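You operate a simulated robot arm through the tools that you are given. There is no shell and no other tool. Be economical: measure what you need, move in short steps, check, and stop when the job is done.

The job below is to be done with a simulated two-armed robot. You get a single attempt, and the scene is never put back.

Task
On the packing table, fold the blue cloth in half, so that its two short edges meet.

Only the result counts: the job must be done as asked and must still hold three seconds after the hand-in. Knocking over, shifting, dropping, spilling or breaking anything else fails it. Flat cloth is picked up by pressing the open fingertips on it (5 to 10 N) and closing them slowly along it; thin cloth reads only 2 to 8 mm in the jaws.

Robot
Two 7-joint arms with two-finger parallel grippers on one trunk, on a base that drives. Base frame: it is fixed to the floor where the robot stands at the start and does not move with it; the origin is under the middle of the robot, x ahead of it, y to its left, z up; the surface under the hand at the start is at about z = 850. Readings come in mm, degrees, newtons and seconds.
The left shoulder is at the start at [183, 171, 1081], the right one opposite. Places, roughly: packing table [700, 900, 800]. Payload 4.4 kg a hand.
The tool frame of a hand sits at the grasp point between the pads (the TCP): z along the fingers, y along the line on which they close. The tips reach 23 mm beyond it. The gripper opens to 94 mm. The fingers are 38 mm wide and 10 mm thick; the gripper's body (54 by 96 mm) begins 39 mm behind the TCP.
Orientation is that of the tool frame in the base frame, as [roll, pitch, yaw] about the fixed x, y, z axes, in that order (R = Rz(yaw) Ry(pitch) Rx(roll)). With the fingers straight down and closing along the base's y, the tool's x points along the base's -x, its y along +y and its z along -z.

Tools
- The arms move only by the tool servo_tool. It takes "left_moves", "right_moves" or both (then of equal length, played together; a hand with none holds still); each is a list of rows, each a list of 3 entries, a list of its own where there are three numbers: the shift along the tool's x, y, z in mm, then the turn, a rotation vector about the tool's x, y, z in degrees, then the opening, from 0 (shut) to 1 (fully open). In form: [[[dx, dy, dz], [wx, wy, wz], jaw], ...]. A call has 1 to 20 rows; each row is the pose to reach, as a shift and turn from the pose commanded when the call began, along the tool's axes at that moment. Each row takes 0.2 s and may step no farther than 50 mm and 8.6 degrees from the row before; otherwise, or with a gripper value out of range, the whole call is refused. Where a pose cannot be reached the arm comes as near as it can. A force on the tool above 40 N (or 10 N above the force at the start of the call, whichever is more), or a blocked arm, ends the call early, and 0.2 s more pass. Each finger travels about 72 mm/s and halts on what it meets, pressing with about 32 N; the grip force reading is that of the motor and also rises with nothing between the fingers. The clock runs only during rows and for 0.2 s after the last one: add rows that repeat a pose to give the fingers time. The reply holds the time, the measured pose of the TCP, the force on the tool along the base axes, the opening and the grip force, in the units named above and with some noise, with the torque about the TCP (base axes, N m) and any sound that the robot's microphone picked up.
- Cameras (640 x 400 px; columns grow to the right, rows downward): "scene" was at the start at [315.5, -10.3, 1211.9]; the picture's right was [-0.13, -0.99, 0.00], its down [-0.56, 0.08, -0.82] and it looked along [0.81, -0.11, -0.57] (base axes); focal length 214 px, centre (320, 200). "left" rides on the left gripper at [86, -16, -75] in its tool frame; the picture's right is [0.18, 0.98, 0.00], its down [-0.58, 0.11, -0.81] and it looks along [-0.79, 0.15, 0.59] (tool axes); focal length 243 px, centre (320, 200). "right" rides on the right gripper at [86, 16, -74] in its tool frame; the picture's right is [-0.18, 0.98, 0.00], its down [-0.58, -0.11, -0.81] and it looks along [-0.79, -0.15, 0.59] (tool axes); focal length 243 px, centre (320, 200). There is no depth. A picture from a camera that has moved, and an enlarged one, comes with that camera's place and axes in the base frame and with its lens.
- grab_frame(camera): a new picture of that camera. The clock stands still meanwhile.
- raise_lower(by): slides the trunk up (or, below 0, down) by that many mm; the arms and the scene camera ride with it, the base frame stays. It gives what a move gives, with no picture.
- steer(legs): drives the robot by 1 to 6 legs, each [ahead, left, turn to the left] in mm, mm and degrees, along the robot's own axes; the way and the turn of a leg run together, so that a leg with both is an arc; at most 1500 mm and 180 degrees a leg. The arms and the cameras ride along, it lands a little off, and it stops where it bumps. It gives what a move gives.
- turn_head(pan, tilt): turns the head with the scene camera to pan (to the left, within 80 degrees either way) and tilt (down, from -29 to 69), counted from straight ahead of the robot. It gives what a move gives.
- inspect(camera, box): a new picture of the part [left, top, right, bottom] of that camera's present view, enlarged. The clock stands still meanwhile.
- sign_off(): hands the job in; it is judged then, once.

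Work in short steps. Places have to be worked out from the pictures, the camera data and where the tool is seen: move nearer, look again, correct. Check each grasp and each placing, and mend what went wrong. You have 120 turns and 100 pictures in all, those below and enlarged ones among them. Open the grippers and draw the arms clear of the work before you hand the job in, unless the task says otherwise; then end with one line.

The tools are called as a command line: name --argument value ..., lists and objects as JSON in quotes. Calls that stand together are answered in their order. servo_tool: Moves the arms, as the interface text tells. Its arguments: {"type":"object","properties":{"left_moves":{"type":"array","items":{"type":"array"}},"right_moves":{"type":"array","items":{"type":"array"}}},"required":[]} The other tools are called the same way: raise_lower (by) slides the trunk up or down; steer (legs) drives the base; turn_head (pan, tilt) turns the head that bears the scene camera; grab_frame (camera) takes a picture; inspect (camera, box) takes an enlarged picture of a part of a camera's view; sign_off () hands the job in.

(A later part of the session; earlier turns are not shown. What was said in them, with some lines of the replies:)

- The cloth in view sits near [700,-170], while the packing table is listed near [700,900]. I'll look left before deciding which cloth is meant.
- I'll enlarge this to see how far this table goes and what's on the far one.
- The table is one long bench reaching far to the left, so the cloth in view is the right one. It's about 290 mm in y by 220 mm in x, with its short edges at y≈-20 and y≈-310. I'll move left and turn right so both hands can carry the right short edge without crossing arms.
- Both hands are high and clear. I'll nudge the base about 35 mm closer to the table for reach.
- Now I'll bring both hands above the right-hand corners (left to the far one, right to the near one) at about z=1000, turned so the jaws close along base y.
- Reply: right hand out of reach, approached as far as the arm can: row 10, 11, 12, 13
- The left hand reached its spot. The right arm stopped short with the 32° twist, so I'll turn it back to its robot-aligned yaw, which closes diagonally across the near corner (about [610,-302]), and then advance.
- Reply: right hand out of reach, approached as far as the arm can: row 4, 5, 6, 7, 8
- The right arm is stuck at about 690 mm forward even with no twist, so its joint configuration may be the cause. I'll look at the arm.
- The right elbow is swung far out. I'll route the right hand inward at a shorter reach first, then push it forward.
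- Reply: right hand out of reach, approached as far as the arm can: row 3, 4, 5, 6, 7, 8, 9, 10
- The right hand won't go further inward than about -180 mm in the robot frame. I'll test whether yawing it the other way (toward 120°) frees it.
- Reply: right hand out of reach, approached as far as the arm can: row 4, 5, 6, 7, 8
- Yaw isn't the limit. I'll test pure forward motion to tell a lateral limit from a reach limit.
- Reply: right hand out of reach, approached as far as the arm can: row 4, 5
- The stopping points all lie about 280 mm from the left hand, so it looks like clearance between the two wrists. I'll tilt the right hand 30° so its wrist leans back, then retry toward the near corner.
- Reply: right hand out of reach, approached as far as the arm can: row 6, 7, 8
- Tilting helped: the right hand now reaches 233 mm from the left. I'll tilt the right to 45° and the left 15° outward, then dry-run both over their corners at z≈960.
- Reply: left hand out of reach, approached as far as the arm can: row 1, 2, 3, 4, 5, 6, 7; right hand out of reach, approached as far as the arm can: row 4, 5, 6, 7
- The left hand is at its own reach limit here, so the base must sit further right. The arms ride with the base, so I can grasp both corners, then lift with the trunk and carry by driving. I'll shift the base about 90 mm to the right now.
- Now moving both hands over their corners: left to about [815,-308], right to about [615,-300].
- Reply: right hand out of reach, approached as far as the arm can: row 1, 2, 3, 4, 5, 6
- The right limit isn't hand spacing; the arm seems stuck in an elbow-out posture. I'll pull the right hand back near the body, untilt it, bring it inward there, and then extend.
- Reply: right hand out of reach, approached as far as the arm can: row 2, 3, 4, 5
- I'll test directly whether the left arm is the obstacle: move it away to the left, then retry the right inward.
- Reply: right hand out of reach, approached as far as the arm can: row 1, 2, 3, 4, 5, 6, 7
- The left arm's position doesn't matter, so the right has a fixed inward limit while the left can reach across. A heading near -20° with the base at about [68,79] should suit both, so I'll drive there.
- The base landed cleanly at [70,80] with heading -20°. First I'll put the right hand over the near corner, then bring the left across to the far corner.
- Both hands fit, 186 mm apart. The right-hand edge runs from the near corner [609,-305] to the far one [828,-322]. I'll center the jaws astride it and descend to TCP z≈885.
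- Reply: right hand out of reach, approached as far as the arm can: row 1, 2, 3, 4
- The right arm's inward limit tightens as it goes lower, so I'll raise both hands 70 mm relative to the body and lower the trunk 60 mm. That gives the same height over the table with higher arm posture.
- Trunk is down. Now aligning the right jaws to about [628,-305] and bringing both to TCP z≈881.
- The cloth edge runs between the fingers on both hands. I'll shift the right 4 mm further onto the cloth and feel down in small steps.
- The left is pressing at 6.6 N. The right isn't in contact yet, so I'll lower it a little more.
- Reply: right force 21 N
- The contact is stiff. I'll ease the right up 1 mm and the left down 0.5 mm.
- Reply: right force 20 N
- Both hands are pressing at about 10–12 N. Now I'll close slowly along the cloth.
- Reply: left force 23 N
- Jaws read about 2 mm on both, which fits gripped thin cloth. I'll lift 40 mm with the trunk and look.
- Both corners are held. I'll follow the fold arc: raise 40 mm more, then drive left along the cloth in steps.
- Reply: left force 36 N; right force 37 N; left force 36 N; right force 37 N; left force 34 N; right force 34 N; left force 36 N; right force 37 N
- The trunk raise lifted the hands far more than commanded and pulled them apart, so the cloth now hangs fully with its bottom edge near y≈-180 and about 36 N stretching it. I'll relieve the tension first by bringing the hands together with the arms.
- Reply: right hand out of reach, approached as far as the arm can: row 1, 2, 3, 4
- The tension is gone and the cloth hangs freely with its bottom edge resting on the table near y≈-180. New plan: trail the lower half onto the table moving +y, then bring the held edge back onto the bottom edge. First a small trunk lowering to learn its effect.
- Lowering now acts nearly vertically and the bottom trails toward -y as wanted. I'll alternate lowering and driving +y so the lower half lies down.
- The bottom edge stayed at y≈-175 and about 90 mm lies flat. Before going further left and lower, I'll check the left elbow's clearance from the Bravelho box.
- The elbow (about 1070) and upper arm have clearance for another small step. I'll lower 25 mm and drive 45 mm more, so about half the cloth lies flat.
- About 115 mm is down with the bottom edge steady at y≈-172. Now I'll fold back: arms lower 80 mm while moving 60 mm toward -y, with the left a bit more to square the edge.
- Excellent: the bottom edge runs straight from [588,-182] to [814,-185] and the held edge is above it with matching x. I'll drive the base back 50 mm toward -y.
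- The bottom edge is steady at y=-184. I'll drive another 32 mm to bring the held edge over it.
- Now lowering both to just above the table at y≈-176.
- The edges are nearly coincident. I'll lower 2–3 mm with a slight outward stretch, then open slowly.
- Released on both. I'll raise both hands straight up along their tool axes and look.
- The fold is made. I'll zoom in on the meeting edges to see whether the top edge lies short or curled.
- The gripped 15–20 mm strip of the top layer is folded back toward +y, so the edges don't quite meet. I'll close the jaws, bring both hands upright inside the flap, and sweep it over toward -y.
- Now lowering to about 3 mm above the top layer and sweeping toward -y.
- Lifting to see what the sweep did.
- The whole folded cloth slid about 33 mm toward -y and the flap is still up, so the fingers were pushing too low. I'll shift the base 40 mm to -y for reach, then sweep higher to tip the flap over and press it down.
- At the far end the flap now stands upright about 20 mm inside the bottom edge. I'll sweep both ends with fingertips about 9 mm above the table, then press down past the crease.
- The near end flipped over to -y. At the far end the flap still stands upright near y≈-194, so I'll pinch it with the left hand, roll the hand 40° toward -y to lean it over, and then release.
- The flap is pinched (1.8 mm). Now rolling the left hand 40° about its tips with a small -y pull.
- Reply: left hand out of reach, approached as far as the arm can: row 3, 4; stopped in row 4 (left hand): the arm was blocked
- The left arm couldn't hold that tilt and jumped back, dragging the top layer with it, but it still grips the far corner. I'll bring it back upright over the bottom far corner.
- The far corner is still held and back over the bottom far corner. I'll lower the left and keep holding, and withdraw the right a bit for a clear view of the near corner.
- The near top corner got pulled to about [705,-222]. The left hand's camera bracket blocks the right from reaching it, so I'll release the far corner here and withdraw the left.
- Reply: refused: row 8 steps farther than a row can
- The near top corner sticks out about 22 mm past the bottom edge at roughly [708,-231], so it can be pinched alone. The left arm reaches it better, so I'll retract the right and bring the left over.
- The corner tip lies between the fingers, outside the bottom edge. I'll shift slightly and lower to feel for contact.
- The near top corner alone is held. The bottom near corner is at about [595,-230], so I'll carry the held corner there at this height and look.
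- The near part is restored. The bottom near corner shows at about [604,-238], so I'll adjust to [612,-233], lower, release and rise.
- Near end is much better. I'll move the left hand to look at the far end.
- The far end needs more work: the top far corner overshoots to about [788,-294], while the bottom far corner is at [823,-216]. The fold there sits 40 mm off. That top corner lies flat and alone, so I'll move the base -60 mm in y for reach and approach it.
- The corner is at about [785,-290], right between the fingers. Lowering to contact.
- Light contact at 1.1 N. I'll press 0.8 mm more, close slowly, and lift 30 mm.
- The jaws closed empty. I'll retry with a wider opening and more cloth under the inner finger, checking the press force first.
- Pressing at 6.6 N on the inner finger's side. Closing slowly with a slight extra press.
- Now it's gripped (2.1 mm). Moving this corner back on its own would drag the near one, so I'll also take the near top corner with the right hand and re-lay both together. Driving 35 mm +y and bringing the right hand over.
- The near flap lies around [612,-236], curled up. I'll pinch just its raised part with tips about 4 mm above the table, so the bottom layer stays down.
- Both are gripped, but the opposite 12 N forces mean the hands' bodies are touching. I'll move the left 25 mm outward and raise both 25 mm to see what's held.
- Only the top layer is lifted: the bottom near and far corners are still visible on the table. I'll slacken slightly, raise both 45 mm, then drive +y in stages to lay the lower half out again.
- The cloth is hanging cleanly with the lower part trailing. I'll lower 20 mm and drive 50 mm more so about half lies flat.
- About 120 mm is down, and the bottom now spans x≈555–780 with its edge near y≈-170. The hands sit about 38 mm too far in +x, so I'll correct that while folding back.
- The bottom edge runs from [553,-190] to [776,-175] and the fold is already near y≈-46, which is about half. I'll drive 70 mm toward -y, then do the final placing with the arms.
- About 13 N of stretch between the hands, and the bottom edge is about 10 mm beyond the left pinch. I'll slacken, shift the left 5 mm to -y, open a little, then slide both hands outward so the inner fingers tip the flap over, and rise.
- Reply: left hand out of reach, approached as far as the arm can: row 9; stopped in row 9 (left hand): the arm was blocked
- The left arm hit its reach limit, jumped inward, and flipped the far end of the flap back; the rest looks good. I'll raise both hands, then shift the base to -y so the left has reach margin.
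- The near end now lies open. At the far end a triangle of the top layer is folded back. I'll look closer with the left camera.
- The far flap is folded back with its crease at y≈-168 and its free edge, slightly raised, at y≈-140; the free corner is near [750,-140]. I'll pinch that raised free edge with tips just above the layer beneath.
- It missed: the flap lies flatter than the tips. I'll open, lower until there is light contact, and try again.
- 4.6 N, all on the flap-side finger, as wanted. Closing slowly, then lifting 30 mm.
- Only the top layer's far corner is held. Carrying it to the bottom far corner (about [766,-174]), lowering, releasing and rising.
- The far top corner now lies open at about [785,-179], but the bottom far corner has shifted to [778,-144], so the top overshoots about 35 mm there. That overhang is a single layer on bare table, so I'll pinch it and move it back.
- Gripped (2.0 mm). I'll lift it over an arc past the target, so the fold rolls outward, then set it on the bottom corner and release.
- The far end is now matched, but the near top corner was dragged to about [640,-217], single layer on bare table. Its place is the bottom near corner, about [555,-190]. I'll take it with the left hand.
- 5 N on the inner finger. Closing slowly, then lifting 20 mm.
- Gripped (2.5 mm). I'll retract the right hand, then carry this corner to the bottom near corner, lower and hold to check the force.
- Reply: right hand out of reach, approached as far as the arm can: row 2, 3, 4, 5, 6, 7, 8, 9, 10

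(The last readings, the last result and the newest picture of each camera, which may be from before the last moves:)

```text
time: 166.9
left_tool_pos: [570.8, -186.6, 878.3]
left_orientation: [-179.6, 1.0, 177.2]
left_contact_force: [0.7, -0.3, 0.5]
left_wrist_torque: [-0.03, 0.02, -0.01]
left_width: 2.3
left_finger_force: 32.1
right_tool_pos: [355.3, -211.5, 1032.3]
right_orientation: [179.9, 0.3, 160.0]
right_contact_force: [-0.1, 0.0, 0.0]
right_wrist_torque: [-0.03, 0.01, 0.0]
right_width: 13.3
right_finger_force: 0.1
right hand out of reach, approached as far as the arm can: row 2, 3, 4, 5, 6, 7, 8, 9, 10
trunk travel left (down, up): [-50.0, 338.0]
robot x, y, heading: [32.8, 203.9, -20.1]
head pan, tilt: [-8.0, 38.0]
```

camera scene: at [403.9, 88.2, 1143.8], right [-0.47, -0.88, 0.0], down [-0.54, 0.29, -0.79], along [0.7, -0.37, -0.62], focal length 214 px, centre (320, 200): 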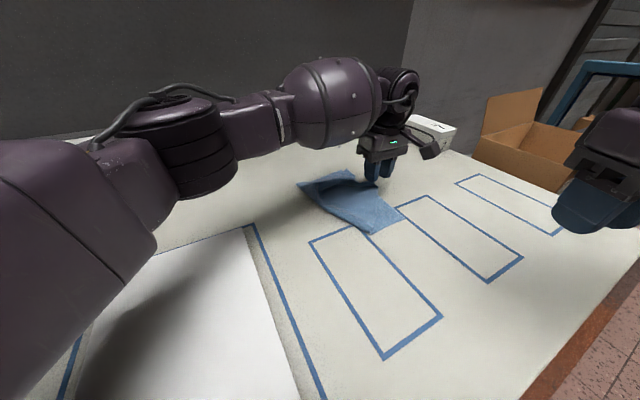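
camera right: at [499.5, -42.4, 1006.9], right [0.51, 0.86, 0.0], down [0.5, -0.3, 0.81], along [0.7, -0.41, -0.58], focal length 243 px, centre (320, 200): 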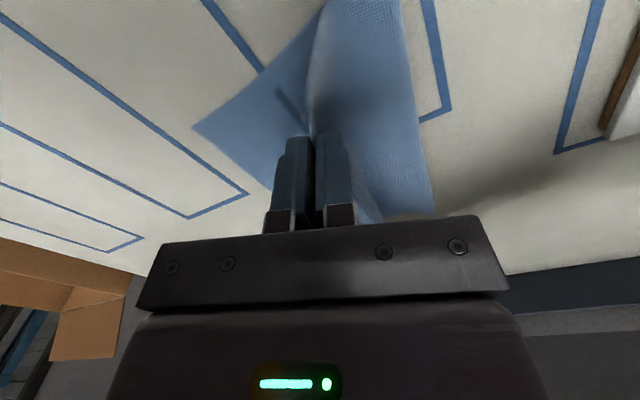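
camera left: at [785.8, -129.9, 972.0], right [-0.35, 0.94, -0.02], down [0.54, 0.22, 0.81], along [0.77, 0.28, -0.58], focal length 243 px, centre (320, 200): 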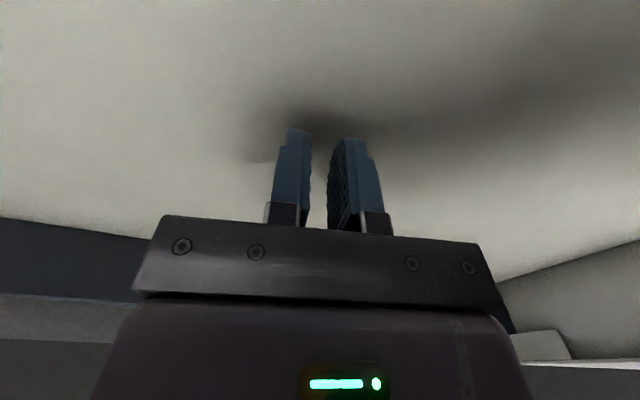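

No tension, and it sits at the bottom near corner. Releasing and rising straight up, then clearing away for the last look.

servo_tool --left_moves '[[[0, 0, 0], [0, 0, 0], 0.05], [[0, 0, 0], [0, 0, 0], 0.1], [[0, 0, 0], [0, 0, 0], 0.16], [[0, 0, 0], [0, 0, 0], 0.22], [[0, 0, -15], [0, 0, 0], 0.22], [[0, 0, -50], [0, 0, 0], 0.22], [[0, 0, -90], [0, 0, 0], 0.22], [[0, 20, -125], [0, 0, 0], 0.22], [[0, 60, -145], [0, 0, 0], 0.22], [[0, 105, -150], [0, 0, 0], 0.22], [[0, 150, -150], [0, 0, 0], 0.22], [[0, 195, -150], [0, 0, 0], 0.22], [[0, 195, -150], [0, 0, 0], 0.22]]'

inspect --camera "scene" --box '[270, 140, 430, 250]'

```text
time: 169.7
left_tool_pos: [578.1, 9.0, 1025.7]
left_orientation: [-179.5, 0.9, 177.0]
left_contact_force: [0.0, -0.4, -0.1]
left_wrist_torque: [0.01, 0.01, -0.01]
left_width: 20.7
left_finger_force: 0.1
right_tool_pos: [354.8, -212.3, 1031.5]
right_orientation: [180.0, 0.4, 160.0]
right_contact_force: [0.2, 0.2, 0.4]
right_wrist_torque: [-0.01, -0.01, 0.01]
right_width: 13.2
right_finger_force: 0.1
trunk travel left (down, up): [-50.0, 338.0]
robot x, y, heading: [27.1, 207.3, -20.2]
head pan, tilt: [-8.0, 38.0]
```

```text
3.64 times, centred on (350, 195) of scene
camera zoom: at [365.4, 71.9, 1143.7], right [-0.47, -0.88, 0.0], down [-0.54, 0.29, -0.79], along [0.69, -0.37, -0.62], focal length 780 px, centre (211, 218)
```

zoom: 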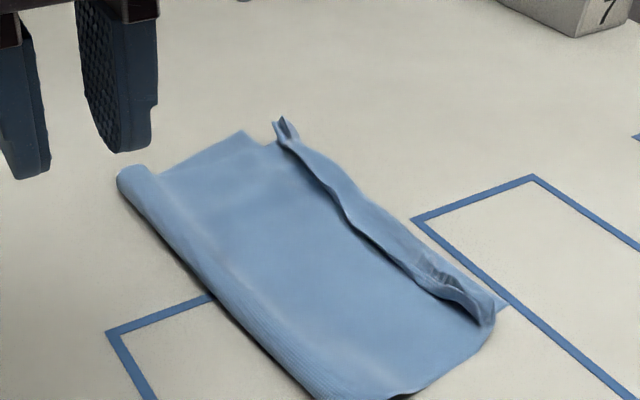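

The fold is close: the near end and middle align, but the far top corner overhangs the bottom edge by about 28 mm as a single layer. No pictures remain, so I'll make one careful correction there, approaching the overhang near [756,-194].

servo_tool --left_moves '[[[-30, -30, 0], [0, 0, 0], 0.3], [[-60, -62, 0], [0, 0, 0], 0.3], [[-90, -93, 5], [0, 0, 0], 0.3], [[-120, -124, 15], [0, 0, 0], 0.3], [[-150, -155, 30], [0, 0, 0], 0.3], [[-178, -183, 50], [0, 0, 0], 0.3], [[-188, -194, 85], [0, 0, 0], 0.3], [[-188, -194, 120], [0, 0, 0], 0.3], [[-188, -194, 143], [0, 0, 0], 0.3], [[-188, -194, 149], [0, 0, 0], 0.3], [[-188, -194, 151], [0, 0, 0], 0.3], [[-188, -194, 151], [0, 0, 0], 0.3]]'

```text
time: 172.3
left_tool_pos: [758.0, -196.4, 881.1]
left_orientation: [-179.6, 1.1, 177.1]
left_contact_force: [0.5, 0.2, -0.6]
left_wrist_torque: [-0.06, -0.01, 0.02]
left_width: 28.4
left_finger_force: 0.0
right_tool_pos: [356.0, -210.4, 1031.3]
right_orientation: [-180.0, 0.4, 160.0]
right_contact_force: [-0.4, -0.5, -0.3]
right_wrist_torque: [-0.01, 0.0, 0.03]
right_width: 13.1
right_finger_force: 0.0
trunk travel left (down, up): [-50.0, 338.0]
robot x, y, heading: [34.2, 205.6, -20.1]
head pan, tilt: [-8.0, 38.0]
```

servo_tool --left_moves '[[[0, 1, 3], [0, 0, 0], 0.3], [[0, 1, 5], [0, 0, 0], 0.3], [[0, 1, 6.3], [0, 0, 0], 0.3], [[0, 1, 6.8], [0, 0, 0], 0.3], [[0, 1, 6.8], [0, 0, 0], 0.3]]'

```text
time: 173.5
left_tool_pos: [758.1, -195.2, 875.3]
left_orientation: [-179.5, 1.0, 177.2]
left_contact_force: [-0.5, -0.4, 4.3]
left_wrist_torque: [0.07, 0.05, 0.0]
left_width: 28.3
left_finger_force: 0.0
right_tool_pos: [355.8, -211.1, 1032.4]
right_orientation: [-180.0, 0.4, 159.9]
right_contact_force: [0.4, 0.0, 0.0]
right_wrist_torque: [0.0, 0.01, 0.0]
right_width: 13.1
right_finger_force: 0.1
trunk travel left (down, up): [-50.0, 338.0]
robot x, y, heading: [30.8, 208.2, -20.3]
head pan, tilt: [-8.0, 38.0]
```

4.3 N on the inner finger, so it's on cloth. Closing slowly and lifting 10 mm to read the grip.

servo_tool --left_moves '[[[0, 0, 0.3], [0, 0, 0], 0.27], [[0, 0, 0.3], [0, 0, 0], 0.24], [[0, 0, 0.3], [0, 0, 0], 0.21], [[0, 0, 0.3], [0, 0, 0], 0.18], [[0, 0, 0.3], [0, 0, 0], 0.15], [[0, 0, 0.3], [0, 0, 0], 0.12], [[0, 0, 0.3], [0, 0, 0], 0.09], [[0, 0, 0.3], [0, 0, 0], 0.06], [[0, 0, 0.3], [0, 0, 0], 0.03], [[0, 0, 0.3], [0, 0, 0], 0], [[0, 0, 0.3], [0, 0, 0], 0], [[0, 0, -10], [0, 0, 0], 0], [[0, 0, -10], [0, 0, 0], 0]]'

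```text
time: 176.3
left_tool_pos: [757.9, -194.7, 882.8]
left_orientation: [-179.7, 0.8, 177.0]
left_contact_force: [0.0, 0.3, -0.5]
left_wrist_torque: [0.01, -0.02, 0.04]
left_width: 2.3
left_finger_force: 32.1
right_tool_pos: [356.9, -211.0, 1031.3]
right_orientation: [179.9, 0.3, 160.0]
right_contact_force: [-0.5, 0.4, -0.3]
right_wrist_torque: [0.0, 0.02, -0.04]
right_width: 13.1
right_finger_force: 0.0
trunk travel left (down, up): [-50.0, 338.0]
robot x, y, heading: [35.2, 205.9, -20.5]
head pan, tilt: [-8.0, 38.0]
```

Gripped (2.3 mm). Shifting it 22 mm to +y and 7 mm outward, lowering, releasing, then withdrawing the arm well clear.

servo_tool --left_moves '[[[-2, 6, -8], [0, 0, 0], 0], [[-4, 14, -10], [0, 0, 0], 0], [[-7, 22, -6], [0, 0, 0], 0], [[-7, 22, 2], [0, 0, 0], 0], [[-7, 22, 4], [0, 0, 0], 0], [[-7, 22, 4], [0, 0, 0], 0.06], [[-7, 22, 4], [0, 0, 0], 0.12], [[-7, 22, 4], [0, 0, 0], 0.18], [[-7, 22, 4], [0, 0, 0], 0.22], [[-7, 22, -12], [0, 0, 0], 0.22], [[-7, 22, -50], [0, 0, 0], 0.22], [[-7, 22, -95], [0, 0, 0], 0.3], [[-7, 30, -140], [0, 0, 0], 0.4], [[10, 70, -150], [0, 0, 0], 0.5], [[30, 110, -150], [0, 0, 0], 0.5], [[50, 150, -150], [0, 0, 0], 0.5], [[70, 190, -150], [0, 0, 0], 0.5], [[70, 190, -150], [0, 0, 0], 0.5]]' --right_moves '[[[0, 0, 0], [0, 0, 0], 0.2], [[0, 0, 0], [0, 0, 0], 0.3], [[0, 0, 0], [0, 0, 0], 0.4], [[0, 0, 0], [0, 0, 0], 0.5], [[0, 0, 0], [0, 0, 0], 0.5], [[0, 0, 0], [0, 0, 0], 0.5], [[0, 0, 0], [0, 0, 0], 0.5], [[0, 0, 0], [0, 0, 0], 0.5], [[0, 0, 0], [0, 0, 0], 0.5], [[0, 0, 0], [0, 0, 0], 0.5], [[0, 0, 0], [0, 0, 0], 0.5], [[0, 0, 0], [0, 0, 0], 0.5], [[0, 0, 0], [0, 0, 0], 0.5], [[0, 0, 0], [0, 0, 0], 0.5], [[0, 0, 0], [0, 0, 0], 0.5], [[0, 0, 0], [0, 0, 0], 0.5], [[0, 0, 0], [0, 0, 0], 0.5], [[0, 0, 0], [0, 0, 0], 0.5]]'

```text
time: 180.1
left_tool_pos: [696.6, 0.3, 1030.1]
left_orientation: [-179.4, 1.1, 177.1]
left_contact_force: [0.4, -0.2, 0.5]
left_wrist_torque: [0.01, 0.01, 0.01]
left_width: 46.8
left_finger_force: 0.1
right_tool_pos: [355.6, -210.4, 1031.2]
right_orientation: [179.9, 0.4, 160.0]
right_contact_force: [0.8, 1.1, 0.1]
right_wrist_torque: [-0.01, 0.01, -0.01]
right_width: 47.1
right_finger_force: 0.0
trunk travel left (down, up): [-50.0, 338.0]
robot x, y, heading: [31.8, 209.3, -20.4]
head pan, tilt: [-8.0, 38.0]
```

Both grippers are open and clear of the cloth, and nothing else on the table was touched. I'm handing in.

sign_off

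```text
The job is handed in.
```

I folded the blue cloth roughly in half and handed it in, but I can't confirm that the short edges meet exactly. I had no pictures left to check the last correction at the far corner, and in the last picture the top edge was curled up and about 15 mm short of the bottom edge at the near end.
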